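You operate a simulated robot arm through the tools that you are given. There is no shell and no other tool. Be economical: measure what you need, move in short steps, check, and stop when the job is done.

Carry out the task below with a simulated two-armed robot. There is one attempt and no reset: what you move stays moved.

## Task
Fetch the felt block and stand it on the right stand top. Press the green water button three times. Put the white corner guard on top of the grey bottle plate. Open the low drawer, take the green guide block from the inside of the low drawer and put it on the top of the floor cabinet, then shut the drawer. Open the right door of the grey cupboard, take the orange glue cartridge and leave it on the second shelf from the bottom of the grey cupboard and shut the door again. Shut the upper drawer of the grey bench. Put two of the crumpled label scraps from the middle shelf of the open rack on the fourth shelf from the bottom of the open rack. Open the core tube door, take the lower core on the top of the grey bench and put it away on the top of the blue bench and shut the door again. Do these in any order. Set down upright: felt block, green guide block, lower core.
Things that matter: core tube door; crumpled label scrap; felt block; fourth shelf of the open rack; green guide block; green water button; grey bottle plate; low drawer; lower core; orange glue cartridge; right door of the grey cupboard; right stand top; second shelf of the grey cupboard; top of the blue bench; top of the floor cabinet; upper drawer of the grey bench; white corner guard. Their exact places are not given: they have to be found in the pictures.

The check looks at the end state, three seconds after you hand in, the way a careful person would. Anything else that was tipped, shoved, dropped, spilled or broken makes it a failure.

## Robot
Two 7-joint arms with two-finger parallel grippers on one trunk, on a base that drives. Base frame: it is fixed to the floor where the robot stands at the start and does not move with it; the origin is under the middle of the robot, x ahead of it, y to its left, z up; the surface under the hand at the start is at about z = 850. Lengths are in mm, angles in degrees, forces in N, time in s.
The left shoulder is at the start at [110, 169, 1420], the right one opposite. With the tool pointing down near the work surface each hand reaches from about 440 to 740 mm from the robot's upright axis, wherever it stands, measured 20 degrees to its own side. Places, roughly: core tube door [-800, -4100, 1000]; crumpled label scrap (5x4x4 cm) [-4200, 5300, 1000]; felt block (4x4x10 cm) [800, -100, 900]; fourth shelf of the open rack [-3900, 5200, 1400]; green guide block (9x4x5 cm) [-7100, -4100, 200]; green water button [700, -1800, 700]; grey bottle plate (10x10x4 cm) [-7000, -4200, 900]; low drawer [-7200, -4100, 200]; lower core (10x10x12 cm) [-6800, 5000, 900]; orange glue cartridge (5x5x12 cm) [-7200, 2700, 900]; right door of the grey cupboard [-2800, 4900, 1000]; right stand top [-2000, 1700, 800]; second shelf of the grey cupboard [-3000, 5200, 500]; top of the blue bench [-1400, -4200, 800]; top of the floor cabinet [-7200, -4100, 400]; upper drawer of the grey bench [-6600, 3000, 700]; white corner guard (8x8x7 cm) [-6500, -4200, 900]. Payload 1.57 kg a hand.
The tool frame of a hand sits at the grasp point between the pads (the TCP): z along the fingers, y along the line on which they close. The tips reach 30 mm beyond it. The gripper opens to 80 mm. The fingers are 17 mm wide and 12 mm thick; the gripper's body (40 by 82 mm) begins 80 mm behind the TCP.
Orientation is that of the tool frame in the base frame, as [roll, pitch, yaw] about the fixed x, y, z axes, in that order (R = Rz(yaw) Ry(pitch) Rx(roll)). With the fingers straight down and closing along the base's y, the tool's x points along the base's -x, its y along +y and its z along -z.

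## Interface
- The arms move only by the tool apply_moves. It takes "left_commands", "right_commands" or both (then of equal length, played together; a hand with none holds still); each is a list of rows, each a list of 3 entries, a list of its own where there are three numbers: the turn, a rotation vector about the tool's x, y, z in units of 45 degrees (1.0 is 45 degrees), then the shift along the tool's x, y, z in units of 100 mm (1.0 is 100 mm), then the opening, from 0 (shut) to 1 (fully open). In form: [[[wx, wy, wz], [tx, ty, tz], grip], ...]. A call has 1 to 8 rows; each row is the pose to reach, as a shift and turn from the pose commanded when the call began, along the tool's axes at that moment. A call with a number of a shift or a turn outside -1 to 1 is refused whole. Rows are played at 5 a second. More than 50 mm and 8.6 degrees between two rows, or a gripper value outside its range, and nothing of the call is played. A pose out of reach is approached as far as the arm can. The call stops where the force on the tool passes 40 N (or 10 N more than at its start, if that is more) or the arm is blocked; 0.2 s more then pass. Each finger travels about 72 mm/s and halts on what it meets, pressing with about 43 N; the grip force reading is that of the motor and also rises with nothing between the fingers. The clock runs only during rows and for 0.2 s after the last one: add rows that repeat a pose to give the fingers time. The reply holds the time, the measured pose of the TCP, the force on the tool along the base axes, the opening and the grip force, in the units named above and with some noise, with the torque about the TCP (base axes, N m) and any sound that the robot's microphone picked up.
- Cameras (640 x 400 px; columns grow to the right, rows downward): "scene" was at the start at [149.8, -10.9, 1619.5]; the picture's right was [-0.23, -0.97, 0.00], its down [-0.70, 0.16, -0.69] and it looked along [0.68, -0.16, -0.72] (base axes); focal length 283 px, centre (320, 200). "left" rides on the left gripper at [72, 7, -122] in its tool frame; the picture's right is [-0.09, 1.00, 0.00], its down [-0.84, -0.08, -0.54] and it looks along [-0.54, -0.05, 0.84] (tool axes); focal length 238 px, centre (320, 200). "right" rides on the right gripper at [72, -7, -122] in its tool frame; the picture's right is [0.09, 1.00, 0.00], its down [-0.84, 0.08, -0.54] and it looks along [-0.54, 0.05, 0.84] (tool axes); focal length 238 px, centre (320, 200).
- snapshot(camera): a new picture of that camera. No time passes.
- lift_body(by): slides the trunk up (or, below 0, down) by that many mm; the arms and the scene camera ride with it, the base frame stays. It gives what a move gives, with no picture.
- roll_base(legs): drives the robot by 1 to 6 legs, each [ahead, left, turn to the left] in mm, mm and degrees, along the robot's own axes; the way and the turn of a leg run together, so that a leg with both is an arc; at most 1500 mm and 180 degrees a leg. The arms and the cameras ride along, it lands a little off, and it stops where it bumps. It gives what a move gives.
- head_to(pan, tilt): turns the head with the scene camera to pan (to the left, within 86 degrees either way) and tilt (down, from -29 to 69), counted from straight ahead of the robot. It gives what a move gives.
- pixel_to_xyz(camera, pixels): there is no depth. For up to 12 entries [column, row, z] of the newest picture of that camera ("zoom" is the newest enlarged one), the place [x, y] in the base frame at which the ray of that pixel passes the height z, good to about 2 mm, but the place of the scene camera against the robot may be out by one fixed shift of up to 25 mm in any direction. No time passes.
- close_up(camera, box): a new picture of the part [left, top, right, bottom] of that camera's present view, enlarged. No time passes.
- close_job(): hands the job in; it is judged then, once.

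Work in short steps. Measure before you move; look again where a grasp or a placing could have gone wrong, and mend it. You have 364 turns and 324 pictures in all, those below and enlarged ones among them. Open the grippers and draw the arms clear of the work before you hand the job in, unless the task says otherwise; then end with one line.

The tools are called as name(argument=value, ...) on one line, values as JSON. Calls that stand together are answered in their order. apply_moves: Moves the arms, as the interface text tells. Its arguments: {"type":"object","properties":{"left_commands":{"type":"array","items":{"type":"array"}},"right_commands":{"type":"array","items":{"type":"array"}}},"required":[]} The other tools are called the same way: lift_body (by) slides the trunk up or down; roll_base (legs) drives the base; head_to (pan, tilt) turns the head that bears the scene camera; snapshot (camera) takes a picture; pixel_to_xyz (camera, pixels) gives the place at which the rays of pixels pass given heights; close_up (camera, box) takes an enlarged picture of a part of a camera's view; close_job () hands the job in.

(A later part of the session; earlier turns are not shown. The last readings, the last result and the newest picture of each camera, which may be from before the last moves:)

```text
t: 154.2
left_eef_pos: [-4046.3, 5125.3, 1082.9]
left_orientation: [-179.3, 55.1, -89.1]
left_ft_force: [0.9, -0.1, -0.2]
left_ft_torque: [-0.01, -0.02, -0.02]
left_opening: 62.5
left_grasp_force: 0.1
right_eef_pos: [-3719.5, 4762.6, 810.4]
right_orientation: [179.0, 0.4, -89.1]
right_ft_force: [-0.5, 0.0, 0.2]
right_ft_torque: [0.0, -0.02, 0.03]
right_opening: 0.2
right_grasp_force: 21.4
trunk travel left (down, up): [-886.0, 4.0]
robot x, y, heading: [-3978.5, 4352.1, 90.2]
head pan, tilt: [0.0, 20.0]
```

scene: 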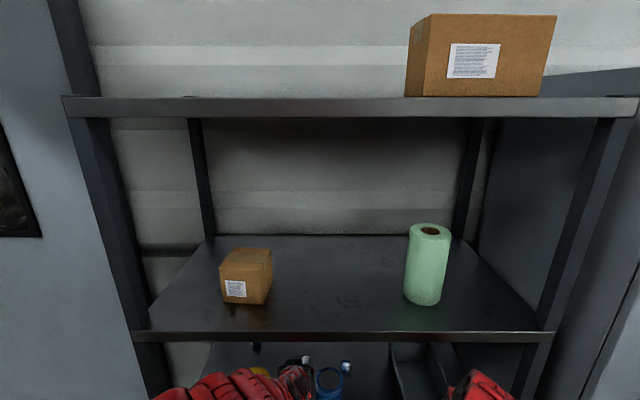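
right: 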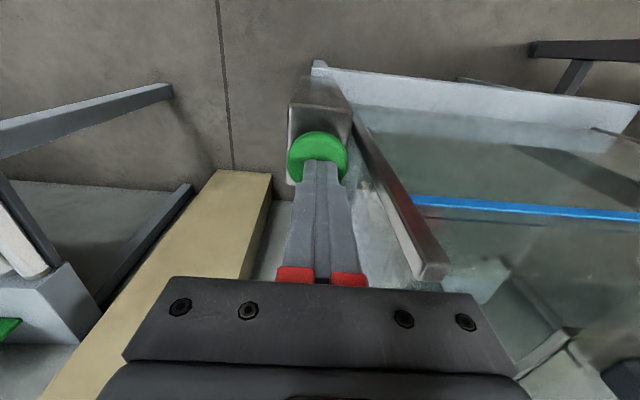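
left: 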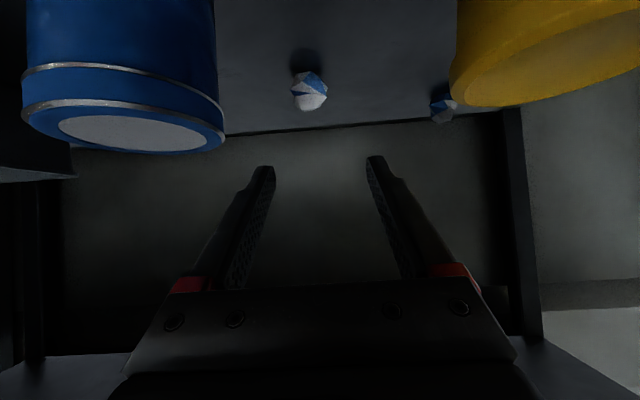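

Right hand is now well back. Advance 98 mm so the left TCP is above scrap A.

roll_base(legs=[[98, 0, 0]])

snapshot(camera="left")

head_to(pan=0, tilt=45)

snapshot(camera="scene")

```text
t: 155.3
left_eef_pos: [-4042.2, 5200.5, 1072.9]
left_orientation: [-179.3, 54.4, -89.9]
left_ft_force: [0.2, -0.2, 0.3]
left_ft_torque: [0.04, 0.03, 0.04]
left_opening: 62.4
left_grasp_force: 0.2
right_eef_pos: [-3721.1, 4849.3, 809.1]
right_orientation: [179.1, 0.6, -89.2]
right_ft_force: [0.7, -0.3, -0.6]
right_ft_torque: [0.02, 0.01, 0.02]
right_opening: 0.0
right_grasp_force: 21.3
trunk travel left (down, up): [-886.0, 4.0]
robot x, y, heading: [-3981.1, 4447.0, 90.3]
head pan, tilt: [0.0, 20.0]
```

```text
276 pictures are left
```

left: 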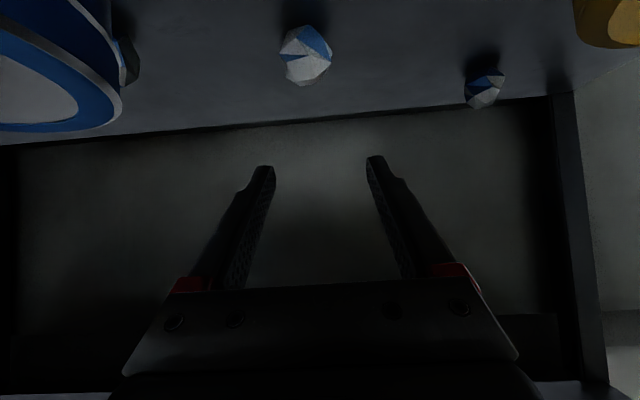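

```text
t: 156.2
left_eef_pos: [-4040.5, 5199.9, 1070.1]
left_orientation: [-179.4, 53.9, -90.1]
left_ft_force: [-0.1, -0.2, 0.1]
left_ft_torque: [-0.02, 0.0, -0.01]
left_opening: 62.2
left_grasp_force: 0.2
right_eef_pos: [-3722.3, 4851.1, 811.5]
right_orientation: [179.0, 0.6, -89.1]
right_ft_force: [0.5, -0.2, 0.1]
right_ft_torque: [-0.01, 0.0, -0.02]
right_opening: 0.1
right_grasp_force: 21.1
trunk travel left (down, up): [-886.0, 4.0]
robot x, y, heading: [-3979.7, 4444.5, 90.3]
head pan, tilt: [0.0, 45.0]
```

```text
275 pictures are left
```

scene: 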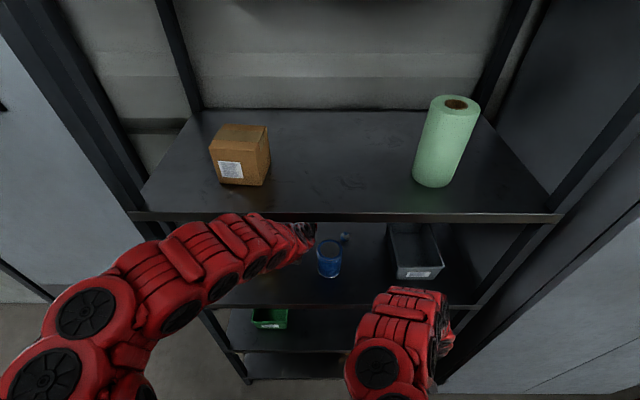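

The forearm seems to lightly touch the fourth shelf's underside/edge (TCP lags 20 mm). Lowering the trunk relieves it; I go down 60 and look.

lift_body(by=-60)

snapshot(camera="left")

```text
t: 157.2
left_eef_pos: [-4039.0, 5212.7, 1010.4]
left_orientation: [-179.6, 53.9, -89.9]
left_ft_force: [-0.6, 0.0, 0.1]
left_ft_torque: [0.01, 0.0, 0.0]
left_opening: 62.5
left_grasp_force: 0.0
right_eef_pos: [-3718.9, 4858.3, 748.6]
right_orientation: [178.8, 0.1, -89.1]
right_ft_force: [0.0, 0.0, 0.3]
right_ft_torque: [0.02, 0.01, -0.01]
right_opening: 0.2
right_grasp_force: 22.0
trunk travel left (down, up): [-826.0, 64.0]
robot x, y, heading: [-3978.6, 4446.4, 90.1]
head pan, tilt: [0.0, 45.0]
```

```text
274 pictures are left
```

left: 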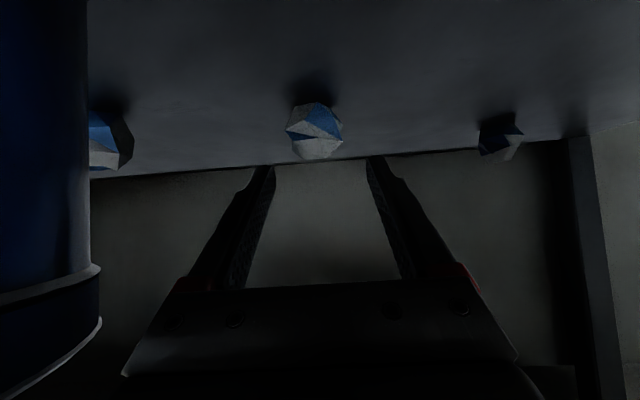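

pixel_to_xyz(camera="left", pixels=[[314, 103, 957], [315, 130, 977], [288, 130, 977], [343, 130, 977], [90, 270, 1050], [100, 145, 977], [500, 135, 977]])

```text
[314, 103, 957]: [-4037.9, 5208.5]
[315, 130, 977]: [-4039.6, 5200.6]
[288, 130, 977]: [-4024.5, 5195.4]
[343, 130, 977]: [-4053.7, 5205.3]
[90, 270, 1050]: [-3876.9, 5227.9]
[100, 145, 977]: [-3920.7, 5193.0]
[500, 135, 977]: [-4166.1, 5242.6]
```

Lower 24 mm more and close on the scrap.

lift_body(by=-24)

apply_moves(left_commands=[[[0, 0, 0], [0, 0, 0.04], 0.5], [[0, 0, 0], [0, 0, 0.05], 0], [[0, 0, 0], [0, 0, 0.05], 0], [[0, 0, 0], [0, 0, 0.05], 0]])

snapshot(camera="left")

```text
t: 157.9
left_eef_pos: [-4038.9, 5211.1, 985.3]
left_orientation: [-179.6, 53.8, -90.1]
left_ft_force: [-1.1, -0.8, 0.3]
left_ft_torque: [-0.03, 0.02, 0.01]
left_opening: 62.2
left_grasp_force: 0.1
right_eef_pos: [-3720.4, 4857.5, 724.9]
right_orientation: [178.9, 0.0, -89.2]
right_ft_force: [-0.1, -0.8, -0.2]
right_ft_torque: [0.02, 0.0, 0.02]
right_opening: 0.1
right_grasp_force: 21.7
trunk travel left (down, up): [-802.0, 88.0]
robot x, y, heading: [-3979.8, 4444.8, 90.1]
head pan, tilt: [0.0, 45.0]
```

```text
t: 158.9
left_eef_pos: [-4039.8, 5214.7, 985.1]
left_orientation: [-179.8, 54.0, -90.2]
left_ft_force: [-1.1, 0.3, 10.0]
left_ft_torque: [0.23, 0.09, 0.06]
left_opening: 42.2
left_grasp_force: 43.4
right_eef_pos: [-3720.2, 4856.1, 726.1]
right_orientation: [178.9, 0.1, -89.1]
right_ft_force: [0.0, -0.3, 0.5]
right_ft_torque: [0.0, -0.01, 0.02]
right_opening: 0.1
right_grasp_force: 21.1
trunk travel left (down, up): [-802.0, 88.0]
robot x, y, heading: [-3979.6, 4447.8, 90.2]
head pan, tilt: [0.0, 45.0]
```

```text
273 pictures are left
```

left: 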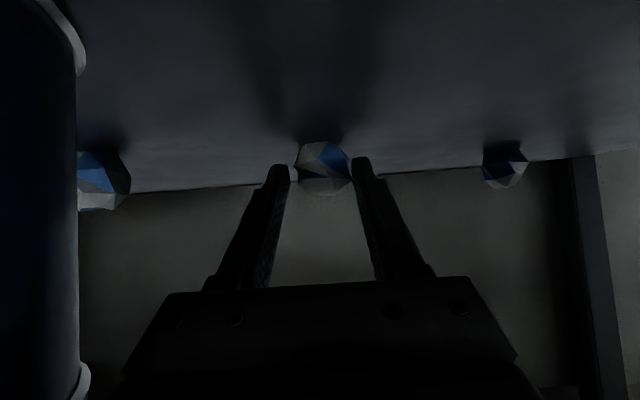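

Held at 42 mm. I raise 55 mm and back out of the rack.

lift_body(by=55)

roll_base(legs=[[-420, 0, 0]])

snapshot(camera="left")

snapshot(camera="scene")

```text
t: 159.8
left_eef_pos: [-4039.3, 5215.5, 1038.6]
left_orientation: [-179.6, 53.7, -90.1]
left_ft_force: [0.0, -0.6, -0.5]
left_ft_torque: [0.02, -0.02, 0.01]
left_opening: 41.9
left_grasp_force: 42.5
right_eef_pos: [-3720.1, 4858.0, 780.1]
right_orientation: [178.9, 0.1, -89.1]
right_ft_force: [-0.1, 0.2, -0.3]
right_ft_torque: [0.0, 0.03, 0.04]
right_opening: 0.0
right_grasp_force: 21.6
trunk travel left (down, up): [-857.0, 33.0]
robot x, y, heading: [-3980.9, 4447.4, 90.1]
head pan, tilt: [0.0, 45.0]
```

```text
t: 162.4
left_eef_pos: [-4037.9, 4793.5, 1037.6]
left_orientation: [-179.5, 53.9, -90.2]
left_ft_force: [0.0, -0.5, -0.5]
left_ft_torque: [-0.01, 0.02, 0.01]
left_opening: 40.9
left_grasp_force: 42.8
right_eef_pos: [-3718.1, 4433.9, 780.1]
right_orientation: [179.0, 0.1, -89.2]
right_ft_force: [-0.2, 0.3, 0.3]
right_ft_torque: [0.01, 0.02, 0.01]
right_opening: 0.0
right_grasp_force: 21.2
trunk travel left (down, up): [-857.0, 33.0]
robot x, y, heading: [-3979.0, 4023.5, 90.4]
head pan, tilt: [0.0, 45.0]
```

```text
272 pictures are left
```

left: 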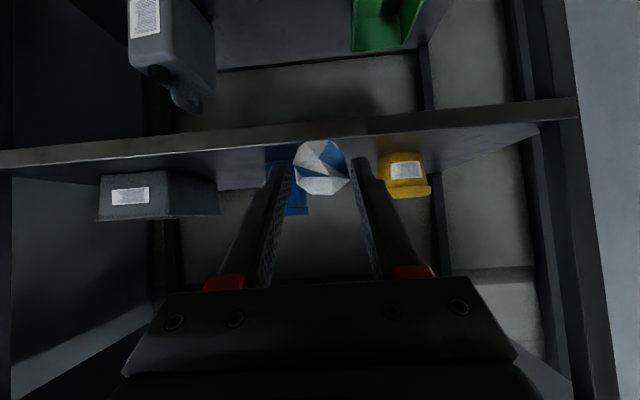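

```text
271 pictures are left
```

scene: 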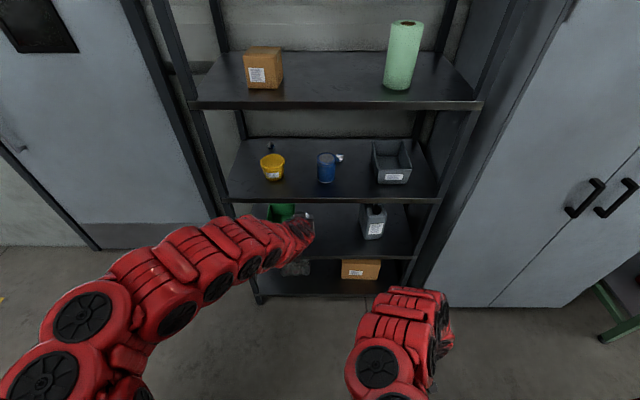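

I raise trunk fully and lift the arm in steps toward z≈1430 for the fourth shelf.

lift_body(by=30)

apply_moves(left_commands=[[[0, 0, 0], [-0.32, 0, -0.23], 0], [[0, 0, 0], [-0.65, 0, -0.47], 0], [[0, 0, 0], [-0.97, 0, -0.7], 0]])

apply_moves(left_commands=[[[0, 0, 0], [-0.32, 0, -0.23], 0], [[0, 0, 0], [-0.65, 0, -0.47], 0], [[0, 0, 0], [-0.97, 0, -0.7], 0]])

apply_moves(left_commands=[[[0, 0, 0], [-0.32, 0, -0.23], 0], [[0, 0, 0], [-0.65, 0, -0.47], 0], [[0, 0, 0], [-0.97, 0, -0.7], 0]])

```text
t: 163.2
left_eef_pos: [-4037.5, 4791.3, 1068.4]
left_orientation: [-179.6, 53.9, -90.0]
left_ft_force: [0.5, -0.1, -1.1]
left_ft_torque: [0.02, 0.0, 0.02]
left_opening: 40.4
left_grasp_force: 42.9
right_eef_pos: [-3718.1, 4432.1, 810.5]
right_orientation: [178.9, 0.2, -89.3]
right_ft_force: [-1.2, 0.2, 0.1]
right_ft_torque: [-0.02, 0.0, 0.02]
right_opening: 0.1
right_grasp_force: 21.3
trunk travel left (down, up): [-887.0, 3.0]
robot x, y, heading: [-3979.6, 4022.3, 90.1]
head pan, tilt: [0.0, 45.0]
```

```text
t: 164.0
left_eef_pos: [-4039.2, 4817.6, 1130.6]
left_orientation: [-179.7, 54.0, -90.2]
left_ft_force: [0.4, 0.0, -1.8]
left_ft_torque: [0.01, 0.02, 0.0]
left_opening: 40.5
left_grasp_force: 42.7
left hand out of reach, approached as far as the arm can: row 1, 2, 3
right_eef_pos: [-3718.4, 4432.9, 809.9]
right_orientation: [178.9, 0.2, -89.1]
right_ft_force: [0.7, 0.7, -1.1]
right_ft_torque: [0.02, -0.01, 0.0]
right_opening: 0.0
right_grasp_force: 21.2
trunk travel left (down, up): [-887.0, 3.0]
robot x, y, heading: [-3981.1, 4020.9, 90.1]
head pan, tilt: [0.0, 45.0]
```

```text
t: 164.8
left_eef_pos: [-4029.3, 4860.3, 1246.3]
left_orientation: [-179.5, 53.8, -90.1]
left_ft_force: [0.7, -0.5, 0.8]
left_ft_torque: [0.01, 0.01, 0.01]
left_opening: 40.5
left_grasp_force: 43.1
left hand out of reach, approached as far as the arm can: row 1, 2, 3
right_eef_pos: [-3717.8, 4433.1, 810.2]
right_orientation: [178.9, 0.2, -89.2]
right_ft_force: [0.2, 0.3, -0.5]
right_ft_torque: [0.02, -0.01, 0.0]
right_opening: 0.2
right_grasp_force: 21.1
trunk travel left (down, up): [-887.0, 3.0]
robot x, y, heading: [-3979.0, 4019.5, 90.2]
head pan, tilt: [0.0, 45.0]
```

```text
t: 165.6
left_eef_pos: [-4028.9, 4862.0, 1366.2]
left_orientation: [-179.7, 53.8, -90.2]
left_ft_force: [-0.4, 0.2, -0.5]
left_ft_torque: [0.01, 0.02, -0.02]
left_opening: 40.6
left_grasp_force: 43.3
left hand out of reach, approached as far as the arm can: row 1
right_eef_pos: [-3718.2, 4433.3, 808.8]
right_orientation: [178.9, 0.2, -89.2]
right_ft_force: [-0.1, -0.3, 0.3]
right_ft_torque: [0.03, 0.02, 0.0]
right_opening: 0.0
right_grasp_force: 21.9
trunk travel left (down, up): [-887.0, 3.0]
robot x, y, heading: [-3978.6, 4022.1, 90.0]
head pan, tilt: [0.0, 45.0]
```

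apply_moves(left_commands=[[[0, 0, 0], [-0.32, 0, -0.23], 0], [[0, 0, 0], [-0.6, 0, -0.43], 0]])

snapshot(camera="left")

head_to(pan=0, tilt=30)

snapshot(camera="scene")

```text
t: 166.2
left_eef_pos: [-4030.3, 4862.5, 1439.0]
left_orientation: [-179.7, 53.8, -90.2]
left_ft_force: [0.1, -0.6, -0.6]
left_ft_torque: [0.0, -0.01, 0.01]
left_opening: 40.4
left_grasp_force: 42.8
right_eef_pos: [-3717.4, 4433.4, 809.5]
right_orientation: [178.8, 0.2, -89.2]
right_ft_force: [-0.3, 0.6, -0.3]
right_ft_torque: [-0.02, 0.0, 0.01]
right_opening: 0.0
right_grasp_force: 21.3
trunk travel left (down, up): [-887.0, 3.0]
robot x, y, heading: [-3979.9, 4021.1, 90.2]
head pan, tilt: [0.0, 45.0]
```

```text
270 pictures are left
```

left: 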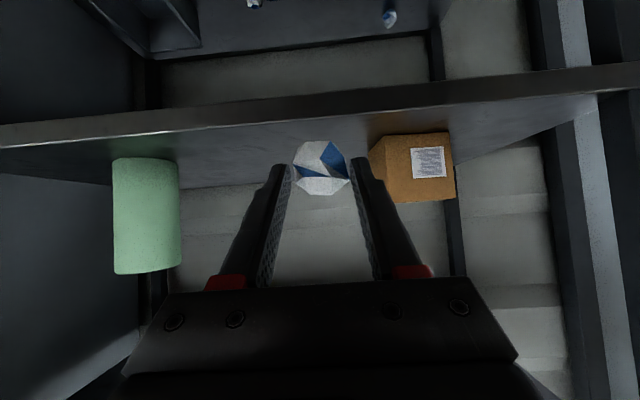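

```text
t: 167.0
left_eef_pos: [-4030.9, 4862.5, 1438.5]
left_orientation: [-179.6, 53.8, -90.1]
left_ft_force: [-0.1, 0.0, 0.3]
left_ft_torque: [0.01, 0.01, -0.02]
left_opening: 40.3
left_grasp_force: 43.3
right_eef_pos: [-3718.8, 4432.9, 810.3]
right_orientation: [179.0, 0.2, -89.2]
right_ft_force: [-0.5, 0.6, 0.0]
right_ft_torque: [0.0, -0.02, 0.0]
right_opening: 0.0
right_grasp_force: 21.5
trunk travel left (down, up): [-887.0, 3.0]
robot x, y, heading: [-3983.6, 4021.1, 90.1]
head pan, tilt: [0.0, 30.0]
```

```text
269 pictures are left
```

scene: 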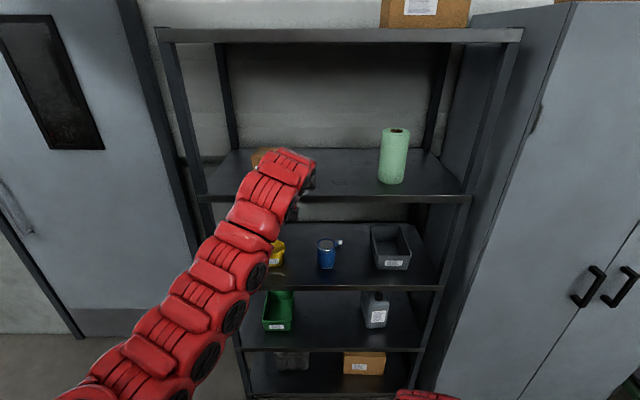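

pixel_to_xyz(camera="left", pixels=[[320, 94, 1340], [320, 94, 1360], [320, 116, 1340], [320, 116, 1360], [455, 200, 1400], [370, 150, 1357], [180, 165, 1357]])

```text
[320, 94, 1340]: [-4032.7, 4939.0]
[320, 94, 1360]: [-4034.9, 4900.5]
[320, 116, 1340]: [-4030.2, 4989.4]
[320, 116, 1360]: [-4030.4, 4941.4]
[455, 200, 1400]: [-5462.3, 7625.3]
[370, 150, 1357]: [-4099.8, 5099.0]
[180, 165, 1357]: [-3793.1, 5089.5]
```

Fourth shelf top is ≈1341 per the hand camera. I drive in 200 mm and look.

roll_base(legs=[[205, 0, 0]])

snapshot(camera="left")

```text
t: 168.6
left_eef_pos: [-4031.2, 5064.6, 1440.1]
left_orientation: [-179.6, 53.9, -90.1]
left_ft_force: [0.5, 0.4, -0.8]
left_ft_torque: [-0.01, 0.01, 0.01]
left_opening: 40.2
left_grasp_force: 42.8
right_eef_pos: [-3719.0, 4635.5, 811.1]
right_orientation: [178.9, 0.2, -89.0]
right_ft_force: [-0.2, -0.2, 0.3]
right_ft_torque: [0.06, 0.01, 0.01]
right_opening: 0.0
right_grasp_force: 21.2
trunk travel left (down, up): [-887.0, 3.0]
robot x, y, heading: [-3980.8, 4226.2, 90.1]
head pan, tilt: [0.0, 30.0]
```

```text
268 pictures are left
```

left: 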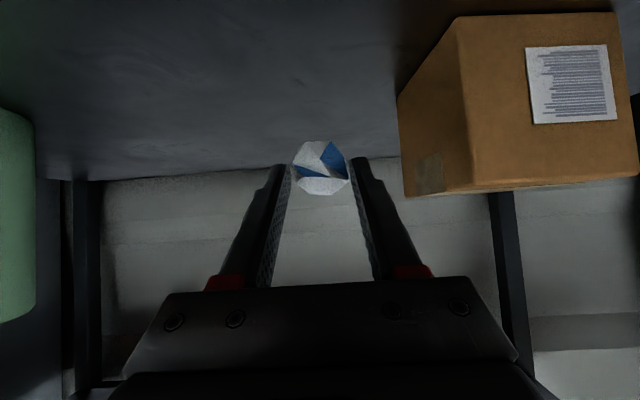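

lift_body(by=-62)

lift_body(by=-7)

snapshot(camera="left")

```text
t: 169.6
left_eef_pos: [-4032.9, 5064.8, 1382.5]
left_orientation: [-179.6, 54.7, -90.2]
left_ft_force: [0.8, 13.3, 34.9]
left_ft_torque: [1.07, -0.17, 0.06]
left_opening: 40.8
left_grasp_force: 43.5
right_eef_pos: [-3718.7, 4635.2, 749.7]
right_orientation: [178.9, 0.3, -89.2]
right_ft_force: [0.5, -0.4, 0.2]
right_ft_torque: [0.01, 0.01, 0.0]
right_opening: 0.1
right_grasp_force: 20.7
trunk travel left (down, up): [-825.0, 65.0]
robot x, y, heading: [-3979.6, 4225.6, 90.2]
head pan, tilt: [0.0, 30.0]
```

```text
t: 170.2
left_eef_pos: [-4032.1, 5061.2, 1374.5]
left_orientation: [-179.7, 54.4, -90.1]
left_ft_force: [-2.8, 6.9, 39.4]
left_ft_torque: [0.98, 0.46, -0.1]
left_opening: 43.4
left_grasp_force: 43.2
right_eef_pos: [-3718.5, 4635.6, 743.1]
right_orientation: [178.9, 0.4, -89.0]
right_ft_force: [0.1, -0.4, 0.7]
right_ft_torque: [0.0, -0.02, -0.01]
right_opening: 0.0
right_grasp_force: 21.3
trunk travel left (down, up): [-818.0, 72.0]
robot x, y, heading: [-3981.5, 4222.7, 90.5]
head pan, tilt: [0.0, 30.0]
```

```text
267 pictures are left
```

left: 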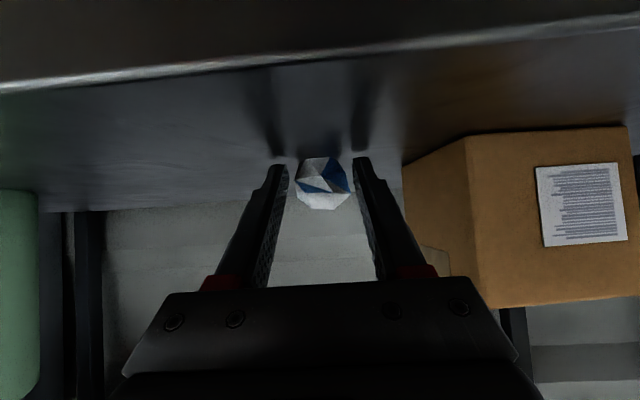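

In firm contact. I ease up 4 mm and open.

lift_body(by=5)

apply_moves(left_commands=[[[0, 0, 0], [0, 0, 0], 0.6], [[0, 0, 0], [0, 0, 0], 0.75], [[0, 0, 0], [0, 0, 0], 0.78], [[0, 0, 0], [0, 0, 0], 0.78]])

snapshot(camera="left")

```text
t: 170.7
left_eef_pos: [-4031.0, 5060.7, 1375.2]
left_orientation: [-179.6, 53.8, -90.1]
left_ft_force: [-2.1, -5.2, 19.7]
left_ft_torque: [0.5, 0.26, -0.01]
left_opening: 42.4
left_grasp_force: 43.0
right_eef_pos: [-3720.2, 4634.8, 748.2]
right_orientation: [178.9, 0.4, -89.1]
right_ft_force: [-0.3, -0.4, 0.0]
right_ft_torque: [0.02, 0.01, -0.02]
right_opening: 0.0
right_grasp_force: 21.5
trunk travel left (down, up): [-823.0, 67.0]
robot x, y, heading: [-3981.4, 4226.5, 90.3]
head pan, tilt: [0.0, 30.0]
```

```text
t: 171.7
left_eef_pos: [-4032.6, 5064.5, 1374.8]
left_orientation: [-179.7, 53.8, -90.1]
left_ft_force: [0.2, -3.1, 4.3]
left_ft_torque: [0.03, 0.12, 0.13]
left_opening: 61.4
left_grasp_force: 0.0
right_eef_pos: [-3718.5, 4636.2, 744.9]
right_orientation: [178.9, 0.2, -89.0]
right_ft_force: [0.5, 0.2, -0.8]
right_ft_torque: [0.01, 0.02, 0.0]
right_opening: 0.0
right_grasp_force: 21.1
trunk travel left (down, up): [-823.0, 67.0]
robot x, y, heading: [-3978.5, 4228.4, 90.3]
head pan, tilt: [0.0, 30.0]
```

```text
266 pictures are left
```

left: 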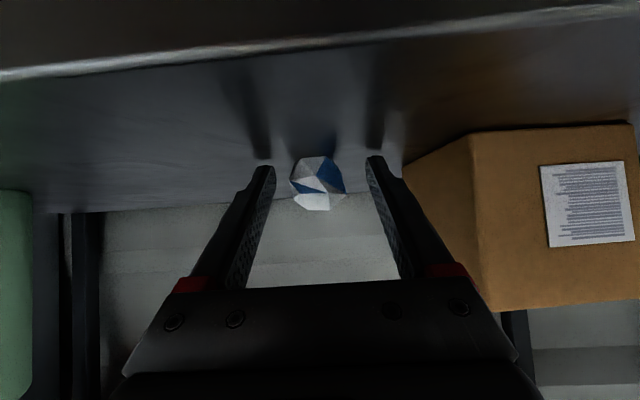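

Released; scrap A rests on the fourth shelf. I lift, back out, and prepare for scrap B (≈(-3885,5240), right of the jar).

lift_body(by=60)

roll_base(legs=[[-250, 0, 0]])

snapshot(camera="left")

snapshot(camera="scene")

```text
t: 172.7
left_eef_pos: [-4031.9, 5065.8, 1434.4]
left_orientation: [-179.6, 53.7, -90.2]
left_ft_force: [1.0, -0.2, -0.3]
left_ft_torque: [-0.01, 0.01, -0.03]
left_opening: 62.6
left_grasp_force: 0.1
right_eef_pos: [-3719.1, 4637.3, 804.6]
right_orientation: [178.9, 0.1, -89.1]
right_ft_force: [0.0, -0.1, -0.8]
right_ft_torque: [0.02, -0.01, -0.05]
right_opening: 0.0
right_grasp_force: 21.7
trunk travel left (down, up): [-883.0, 7.0]
robot x, y, heading: [-3978.4, 4227.6, 90.3]
head pan, tilt: [0.0, 30.0]
```

```text
t: 174.5
left_eef_pos: [-4029.0, 4817.5, 1434.5]
left_orientation: [-179.6, 53.8, -90.3]
left_ft_force: [-0.4, -0.2, -0.9]
left_ft_torque: [0.0, 0.0, 0.0]
left_opening: 62.4
left_grasp_force: 0.0
right_eef_pos: [-3716.8, 4387.2, 805.4]
right_orientation: [179.0, 0.1, -89.3]
right_ft_force: [-0.9, 0.7, 0.5]
right_ft_torque: [-0.01, -0.01, 0.0]
right_opening: 0.0
right_grasp_force: 21.1
trunk travel left (down, up): [-883.0, 7.0]
robot x, y, heading: [-3982.0, 3978.6, 90.0]
head pan, tilt: [0.0, 30.0]
```

```text
265 pictures are left
```

left: 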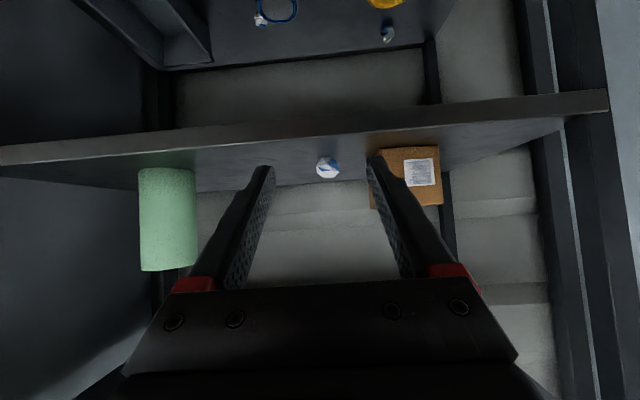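

```text
264 pictures are left
```

scene: 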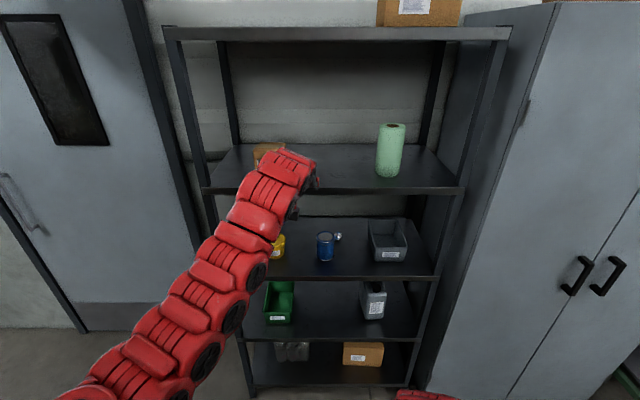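

Scrap A seen at (327,167) on the fourth shelf. Now I lower the arm in three steps and pull the hand to robot centre line.

apply_moves(left_commands=[[[0, 0, 0], [0.32, -0.1, 0.23], 0.78], [[0, 0, 0], [0.65, -0.2, 0.47], 0.78], [[0, 0, 0], [0.97, -0.2, 0.7], 0.78]])

apply_moves(left_commands=[[[0, 0, 0], [0.32, -0.1, 0.23], 0.78], [[0, 0, 0], [0.65, -0.2, 0.47], 0.78], [[0, 0, 0], [0.97, -0.2, 0.7], 0.78]])

apply_moves(left_commands=[[[0, 0, 0], [0.32, 0, 0.23], 0.78], [[0, 0, 0], [0.65, 0, 0.47], 0.78], [[0, 0, 0], [0.97, 0, 0.6], 0.78]])

lift_body(by=-60)

```text
t: 175.3
left_eef_pos: [-4009.2, 4814.5, 1315.9]
left_orientation: [-179.7, 54.0, -90.3]
left_ft_force: [0.6, -0.3, 0.7]
left_ft_torque: [0.03, 0.01, -0.02]
left_opening: 62.6
left_grasp_force: 0.2
right_eef_pos: [-3717.8, 4386.6, 807.5]
right_orientation: [178.9, 0.2, -89.3]
right_ft_force: [0.2, -0.4, 0.8]
right_ft_torque: [0.0, -0.05, 0.0]
right_opening: 0.0
right_grasp_force: 21.7
trunk travel left (down, up): [-883.0, 7.0]
robot x, y, heading: [-3979.8, 3974.9, 90.1]
head pan, tilt: [0.0, 30.0]
```

```text
t: 176.1
left_eef_pos: [-3990.3, 4814.7, 1194.7]
left_orientation: [-179.7, 53.8, -90.4]
left_ft_force: [-0.2, -0.1, 0.4]
left_ft_torque: [0.01, -0.02, -0.02]
left_opening: 62.4
left_grasp_force: 0.0
right_eef_pos: [-3718.4, 4387.5, 806.4]
right_orientation: [178.8, 0.0, -89.2]
right_ft_force: [0.1, -0.6, 0.2]
right_ft_torque: [0.01, 0.01, 0.0]
right_opening: 0.0
right_grasp_force: 21.2
trunk travel left (down, up): [-883.0, 7.0]
robot x, y, heading: [-3978.7, 3978.8, 90.0]
head pan, tilt: [0.0, 30.0]
```

```text
t: 176.9
left_eef_pos: [-3988.7, 4806.0, 1082.7]
left_orientation: [-179.6, 53.8, -90.3]
left_ft_force: [-0.2, -0.1, 0.7]
left_ft_torque: [-0.02, -0.03, -0.04]
left_opening: 62.3
left_grasp_force: 0.1
right_eef_pos: [-3718.9, 4385.5, 805.2]
right_orientation: [178.9, 0.2, -89.3]
right_ft_force: [0.6, 0.1, 0.7]
right_ft_torque: [0.01, -0.01, -0.02]
right_opening: 0.0
right_grasp_force: 21.9
trunk travel left (down, up): [-883.0, 7.0]
robot x, y, heading: [-3983.3, 3978.3, 90.0]
head pan, tilt: [0.0, 30.0]
```

```text
t: 177.9
left_eef_pos: [-3987.9, 4805.6, 1021.6]
left_orientation: [-179.6, 53.8, -90.3]
left_ft_force: [1.3, 0.1, 0.2]
left_ft_torque: [0.03, 0.06, -0.04]
left_opening: 62.6
left_grasp_force: 0.0
right_eef_pos: [-3717.8, 4387.0, 746.3]
right_orientation: [178.9, 0.3, -89.3]
right_ft_force: [1.0, 0.2, -0.1]
right_ft_torque: [0.03, -0.01, 0.04]
right_opening: 0.2
right_grasp_force: 21.3
trunk travel left (down, up): [-823.0, 67.0]
robot x, y, heading: [-3984.8, 3977.0, 90.2]
head pan, tilt: [0.0, 30.0]
```

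roll_base(legs=[[0, -106, 0], [150, 0, 0]])

snapshot(camera="left")

snapshot(camera="scene")

```text
t: 180.1
left_eef_pos: [-3881.1, 4956.0, 1022.8]
left_orientation: [-179.5, 53.9, -90.3]
left_ft_force: [-0.3, 0.1, 0.7]
left_ft_torque: [-0.02, 0.03, 0.02]
left_opening: 62.4
left_grasp_force: 0.0
right_eef_pos: [-3609.9, 4536.9, 746.7]
right_orientation: [178.9, 0.2, -89.3]
right_ft_force: [0.0, 0.0, -0.1]
right_ft_torque: [0.02, 0.01, 0.0]
right_opening: 0.0
right_grasp_force: 20.8
trunk travel left (down, up): [-823.0, 67.0]
robot x, y, heading: [-3868.6, 4125.3, 89.8]
head pan, tilt: [0.0, 30.0]
```

```text
263 pictures are left
```

left: 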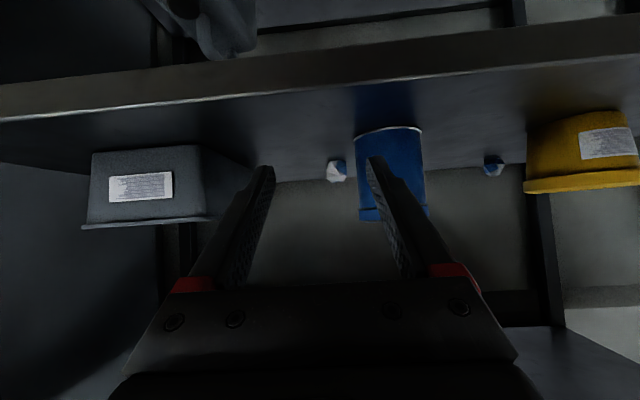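

```text
262 pictures are left
```

scene: 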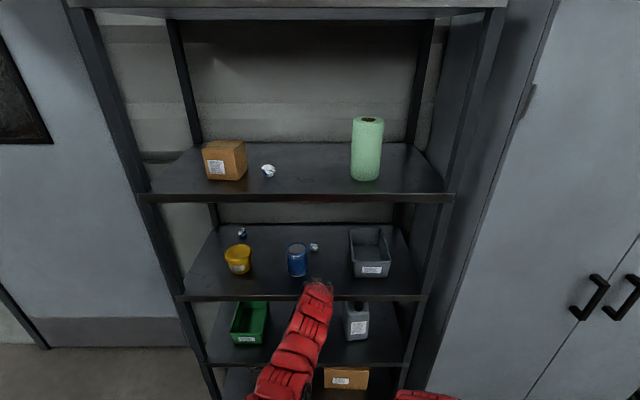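

pixel_to_xyz(camera="left", pixels=[[336, 159, 949], [336, 159, 957], [328, 171, 970], [346, 171, 970], [356, 135, 949], [205, 145, 949], [248, 165, 949], [386, 129, 949], [215, 215, 1000]])

close_up(camera="left", box=[180, 100, 460, 240])

```text
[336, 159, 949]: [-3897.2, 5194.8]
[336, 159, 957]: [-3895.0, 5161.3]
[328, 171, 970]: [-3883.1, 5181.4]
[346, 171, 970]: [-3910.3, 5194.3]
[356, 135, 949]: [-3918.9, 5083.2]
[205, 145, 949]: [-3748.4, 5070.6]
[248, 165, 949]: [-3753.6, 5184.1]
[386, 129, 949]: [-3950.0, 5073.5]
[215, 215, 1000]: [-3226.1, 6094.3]
```

```text
2.29 times, centred on (320, 170) of left
```

zoom: 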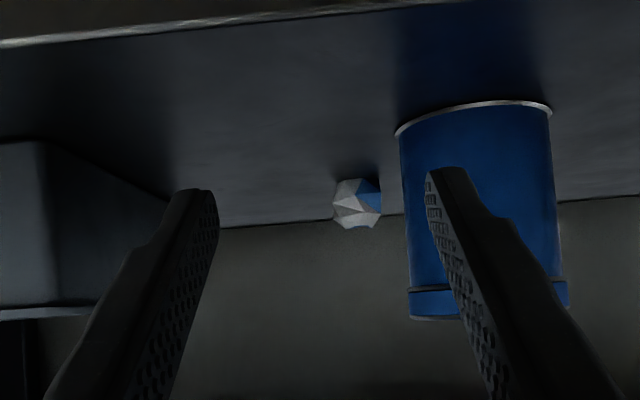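

B ≈(-3900,5235); jar's right edge ≈-3931. I go in at x≈-3870 with low height, then shift left once past the jar.

apply_moves(left_commands=[[[0, 0, 0], [0, -0.11, 0], 0.78], [[0, 0, 0], [0.16, -0.11, 0.12], 0.78]])

roll_base(legs=[[180, 0, 0]])

snapshot(camera="left")

```text
t: 180.7
left_eef_pos: [-3869.5, 4957.4, 1001.5]
left_orientation: [-179.7, 54.0, -90.4]
left_ft_force: [0.3, 0.6, -1.2]
left_ft_torque: [0.02, 0.03, 0.0]
left_opening: 62.4
left_grasp_force: 0.0
right_eef_pos: [-3609.7, 4536.7, 745.7]
right_orientation: [178.9, 0.2, -89.4]
right_ft_force: [-1.1, -0.2, 0.9]
right_ft_torque: [-0.04, 0.01, 0.0]
right_opening: 0.0
right_grasp_force: 20.8
trunk travel left (down, up): [-823.0, 67.0]
robot x, y, heading: [-3871.9, 4124.4, 90.2]
head pan, tilt: [0.0, 30.0]
```

```text
t: 182.2
left_eef_pos: [-3868.4, 5137.4, 1001.0]
left_orientation: [-179.5, 54.0, -90.4]
left_ft_force: [0.3, 0.2, 0.1]
left_ft_torque: [-0.03, -0.01, -0.06]
left_opening: 62.2
left_grasp_force: 0.0
right_eef_pos: [-3607.9, 4717.9, 746.6]
right_orientation: [178.9, 0.2, -89.4]
right_ft_force: [-0.2, 0.9, -0.3]
right_ft_torque: [0.0, 0.0, -0.03]
right_opening: 0.0
right_grasp_force: 21.2
trunk travel left (down, up): [-823.0, 67.0]
robot x, y, heading: [-3875.6, 4308.8, 89.7]
head pan, tilt: [0.0, 30.0]
```

```text
260 pictures are left
```

left: 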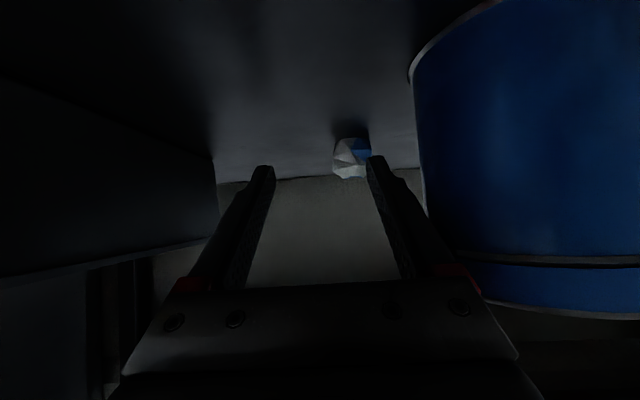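

pixel_to_xyz(camera="left", pixels=[[350, 137, 949], [352, 158, 970], [333, 158, 970], [371, 158, 970], [410, 80, 949], [425, 215, 1000]])

roll_base(legs=[[55, 0, 0]])

snapshot(camera="left")

```text
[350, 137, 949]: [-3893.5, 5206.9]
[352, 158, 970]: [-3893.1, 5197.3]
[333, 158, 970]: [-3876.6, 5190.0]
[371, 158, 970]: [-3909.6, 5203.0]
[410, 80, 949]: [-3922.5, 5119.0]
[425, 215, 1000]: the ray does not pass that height
```

```text
t: 183.1
left_eef_pos: [-3867.7, 5188.8, 1002.7]
left_orientation: [-179.5, 54.0, -90.4]
left_ft_force: [-0.2, -0.8, 0.5]
left_ft_torque: [-0.01, -0.02, -0.01]
left_opening: 62.3
left_grasp_force: 0.0
right_eef_pos: [-3609.3, 4769.9, 747.5]
right_orientation: [179.0, 0.3, -89.3]
right_ft_force: [0.8, -0.6, -0.5]
right_ft_torque: [-0.01, 0.04, -0.01]
right_opening: 0.0
right_grasp_force: 21.5
trunk travel left (down, up): [-823.0, 67.0]
robot x, y, heading: [-3872.8, 4365.0, 90.0]
head pan, tilt: [0.0, 30.0]
```

```text
259 pictures are left
```

left: 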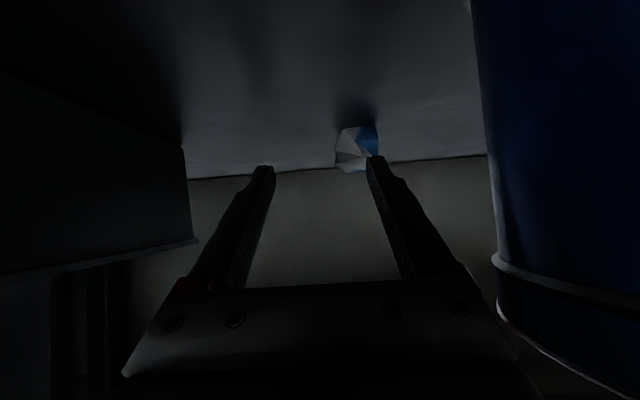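

Scrap centre ≈(-3894,5220). I shift left 22 mm, then push along the tool axis 29 mm and close.

apply_moves(left_commands=[[[0, 0, 0], [0, 0.12, 0], 0.8], [[0, 0, 0], [0, 0.23, 0], 0.8], [[0, 0, 0], [0, 0.23, 0.15], 0.8], [[0, 0, 0], [0, 0.23, 0.27], 0.8]])

snapshot(camera="left")

```text
t: 184.1
left_eef_pos: [-3890.3, 5211.6, 986.2]
left_orientation: [-179.5, 53.7, -90.4]
left_ft_force: [-0.4, -0.4, 0.1]
left_ft_torque: [0.04, -0.02, -0.01]
left_opening: 64.2
left_grasp_force: 0.0
right_eef_pos: [-3608.4, 4770.3, 746.0]
right_orientation: [178.8, 0.2, -89.3]
right_ft_force: [0.1, 0.4, -0.7]
right_ft_torque: [0.0, -0.02, -0.01]
right_opening: 0.3
right_grasp_force: 21.4
trunk travel left (down, up): [-823.0, 67.0]
robot x, y, heading: [-3871.8, 4361.9, 89.9]
head pan, tilt: [0.0, 30.0]
```

```text
258 pictures are left
```

left: 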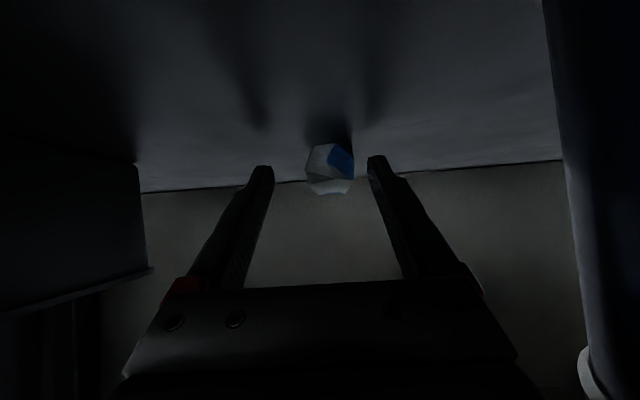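

The scrap sits between the fingertips. Close.

apply_moves(left_commands=[[[0, 0, 0], [0, 0, 0.05], 0.6], [[0, 0, 0], [0, 0, 0.07], 0], [[0, 0, 0], [0, 0, 0.07], 0], [[0, 0, 0], [0, 0, 0.07], 0]])

lift_body(by=20)

snapshot(camera="left")

```text
t: 185.1
left_eef_pos: [-3890.1, 5217.7, 981.9]
left_orientation: [-179.3, 53.8, -90.0]
left_ft_force: [-0.1, -0.3, 0.0]
left_ft_torque: [-0.03, -0.03, 0.01]
left_opening: 0.0
left_grasp_force: 21.0
right_eef_pos: [-3609.5, 4771.2, 745.7]
right_orientation: [178.9, 0.2, -89.5]
right_ft_force: [0.4, -0.2, -0.6]
right_ft_torque: [0.07, -0.01, 0.02]
right_opening: 0.0
right_grasp_force: 21.3
trunk travel left (down, up): [-823.0, 67.0]
robot x, y, heading: [-3872.6, 4361.9, 89.7]
head pan, tilt: [0.0, 30.0]
```

```text
t: 185.8
left_eef_pos: [-3889.9, 5216.8, 1001.6]
left_orientation: [-179.2, 53.8, -90.0]
left_ft_force: [-1.0, 0.7, -0.7]
left_ft_torque: [0.02, 0.0, -0.01]
left_opening: 0.0
left_grasp_force: 21.2
right_eef_pos: [-3610.2, 4771.4, 765.7]
right_orientation: [178.9, 0.1, -89.4]
right_ft_force: [-0.5, -0.5, -0.1]
right_ft_torque: [0.0, -0.01, 0.03]
right_opening: 0.1
right_grasp_force: 21.2
trunk travel left (down, up): [-843.0, 47.0]
robot x, y, heading: [-3873.7, 4363.9, 89.8]
head pan, tilt: [0.0, 30.0]
```

```text
257 pictures are left
```

left: 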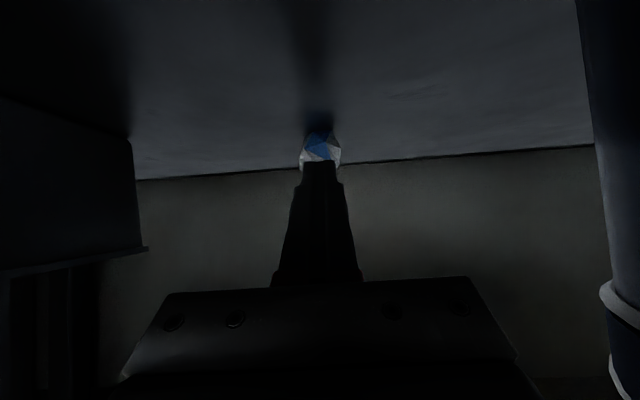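

It slipped out forward. I measure where it is now.

pixel_to_xyz(camera="left", pixels=[[320, 131, 949], [320, 150, 970], [301, 150, 970], [340, 150, 970], [320, 160, 949], [320, 166, 949]])

apply_moves(left_commands=[[[0, 0, 0], [-0.3, 0, -0.22], 0.3], [[0, 0, 0], [-0.3, 0, -0.22], 0.8], [[0, 0, 0], [-0.3, 0, -0.22], 0.8], [[0, 0, 0], [-0.3, 0, -0.22], 0.8]])

snapshot(camera="left")

```text
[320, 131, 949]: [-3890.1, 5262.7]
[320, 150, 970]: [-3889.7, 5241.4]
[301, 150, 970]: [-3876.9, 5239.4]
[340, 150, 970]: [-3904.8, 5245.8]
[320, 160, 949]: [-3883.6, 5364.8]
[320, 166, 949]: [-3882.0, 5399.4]
```

```text
t: 186.8
left_eef_pos: [-3890.7, 5217.3, 1039.6]
left_orientation: [-179.3, 53.8, -90.0]
left_ft_force: [0.3, -0.1, -0.5]
left_ft_torque: [0.02, -0.03, 0.01]
left_opening: 64.0
left_grasp_force: 0.0
right_eef_pos: [-3608.3, 4770.4, 766.5]
right_orientation: [179.0, 0.2, -89.5]
right_ft_force: [-0.1, 0.4, 0.8]
right_ft_torque: [-0.04, 0.0, -0.03]
right_opening: 0.0
right_grasp_force: 21.2
trunk travel left (down, up): [-843.0, 47.0]
robot x, y, heading: [-3872.4, 4358.2, 89.7]
head pan, tilt: [0.0, 30.0]
```

```text
256 pictures are left
```

left: 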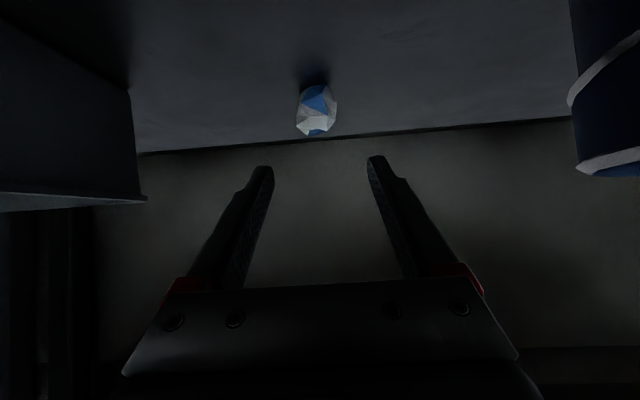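

pixel_to_xyz(camera="left", pixels=[[317, 86, 949], [317, 110, 969], [317, 135, 989], [297, 110, 969], [337, 110, 969]])

```text
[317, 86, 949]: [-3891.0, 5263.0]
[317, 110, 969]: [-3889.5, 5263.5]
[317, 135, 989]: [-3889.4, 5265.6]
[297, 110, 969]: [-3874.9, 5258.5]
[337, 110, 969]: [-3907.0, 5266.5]
```

Consistent: scrap front at y≈5264, centre (-3890,5281). I lower 18 mm, advance 62 mm, then descend over it.

lift_body(by=-18)

roll_base(legs=[[64, 0, 0]])

snapshot(camera="left")

```text
t: 187.5
left_eef_pos: [-3890.8, 5218.3, 1021.7]
left_orientation: [-179.2, 53.8, -90.0]
left_ft_force: [0.2, -0.7, -0.1]
left_ft_torque: [-0.03, 0.0, 0.01]
left_opening: 64.3
left_grasp_force: 0.0
right_eef_pos: [-3610.4, 4770.7, 748.7]
right_orientation: [178.9, 0.2, -89.4]
right_ft_force: [-0.6, -0.6, 0.3]
right_ft_torque: [0.03, -0.02, -0.03]
right_opening: 0.0
right_grasp_force: 21.5
trunk travel left (down, up): [-825.0, 65.0]
robot x, y, heading: [-3875.7, 4366.8, 89.9]
head pan, tilt: [0.0, 30.0]
```

```text
t: 188.4
left_eef_pos: [-3891.7, 5279.9, 1021.5]
left_orientation: [-179.2, 53.9, -90.0]
left_ft_force: [0.2, 0.1, -0.9]
left_ft_torque: [0.01, 0.04, 0.0]
left_opening: 64.0
left_grasp_force: 0.0
right_eef_pos: [-3608.5, 4833.3, 748.4]
right_orientation: [178.9, 0.1, -89.3]
right_ft_force: [0.8, -0.1, -0.2]
right_ft_torque: [0.01, 0.03, -0.03]
right_opening: 0.0
right_grasp_force: 21.3
trunk travel left (down, up): [-825.0, 65.0]
robot x, y, heading: [-3872.1, 4423.3, 89.5]
head pan, tilt: [0.0, 30.0]
```

```text
255 pictures are left
```

left: 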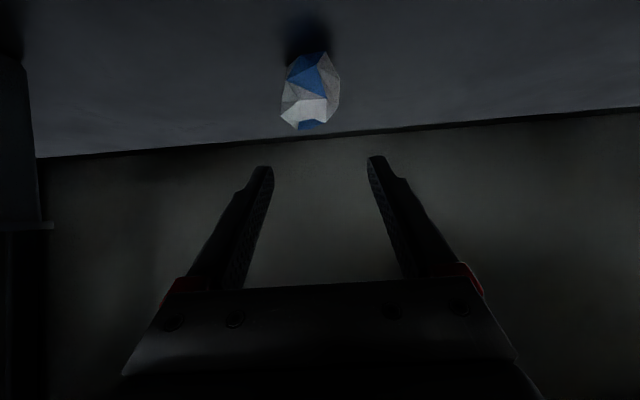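

lift_body(by=-40)

snapshot(camera="left")

```text
t: 189.3
left_eef_pos: [-3890.1, 5281.2, 982.5]
left_orientation: [-179.1, 53.8, -90.0]
left_ft_force: [-0.4, 0.7, -0.3]
left_ft_torque: [0.02, 0.01, 0.01]
left_opening: 64.0
left_grasp_force: 0.1
right_eef_pos: [-3609.0, 4836.0, 707.9]
right_orientation: [178.9, 0.1, -89.4]
right_ft_force: [0.3, -0.6, 0.1]
right_ft_torque: [-0.01, -0.02, 0.01]
right_opening: 0.0
right_grasp_force: 21.5
trunk travel left (down, up): [-785.0, 105.0]
robot x, y, heading: [-3874.1, 4428.8, 89.6]
head pan, tilt: [0.0, 30.0]
```

```text
254 pictures are left
```

left: 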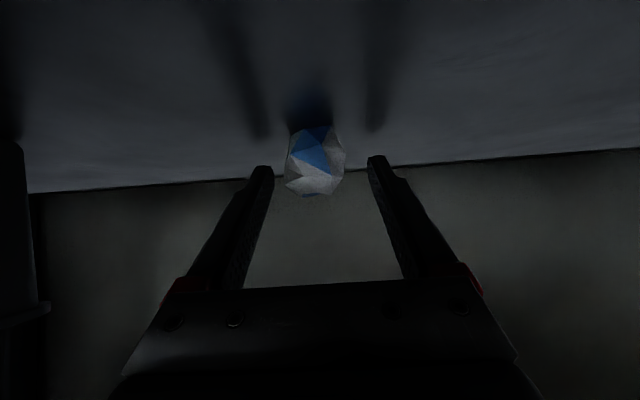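

apply_moves(left_commands=[[[0, 0, 0], [0.02, 0, 0.05], 0.8], [[0, 0, 0], [0.03, 0, 0.08], 0.6], [[0, 0, 0], [0.03, 0, 0.08], 0], [[0, 0, 0], [0.03, 0, 0.08], 0], [[0, 0, 0], [0.03, 0, 0.08], 0]])

snapshot(camera="left")

```text
t: 190.5
left_eef_pos: [-3888.0, 5287.0, 979.8]
left_orientation: [-179.0, 54.4, -89.9]
left_ft_force: [1.5, 11.4, 26.5]
left_ft_torque: [-0.38, 0.07, -0.03]
left_opening: 28.3
left_grasp_force: 38.5
right_eef_pos: [-3608.5, 4834.6, 709.0]
right_orientation: [178.8, 0.2, -89.5]
right_ft_force: [0.3, 0.0, 0.4]
right_ft_torque: [-0.01, 0.03, -0.01]
right_opening: 0.0
right_grasp_force: 21.9
trunk travel left (down, up): [-785.0, 105.0]
robot x, y, heading: [-3873.7, 4426.1, 89.9]
head pan, tilt: [0.0, 30.0]
```

```text
253 pictures are left
```

left: 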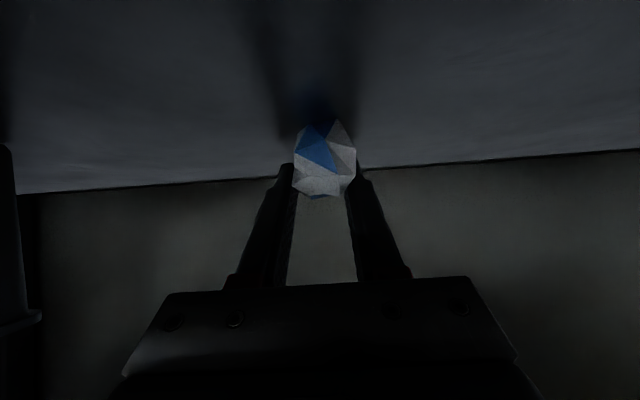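

Something is held (28 mm). Lift 30 mm and check that it comes along.

lift_body(by=30)

snapshot(camera="left")

```text
t: 191.2
left_eef_pos: [-3891.0, 5284.9, 1002.1]
left_orientation: [-179.3, 53.7, -90.1]
left_ft_force: [0.0, 0.7, 0.8]
left_ft_torque: [-0.03, 0.02, 0.02]
left_opening: 0.2
left_grasp_force: 21.0
right_eef_pos: [-3607.6, 4835.3, 737.2]
right_orientation: [178.8, 0.3, -89.5]
right_ft_force: [-0.5, 0.6, 0.0]
right_ft_torque: [-0.02, 0.01, 0.0]
right_opening: 0.1
right_grasp_force: 21.4
trunk travel left (down, up): [-815.0, 75.0]
robot x, y, heading: [-3872.7, 4424.5, 89.8]
head pan, tilt: [0.0, 30.0]
```

```text
252 pictures are left
```

left: 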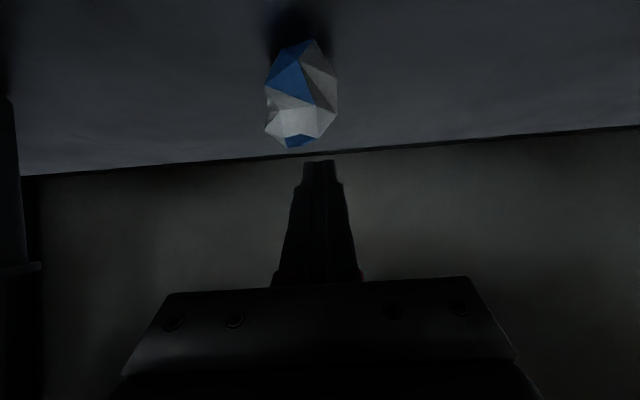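

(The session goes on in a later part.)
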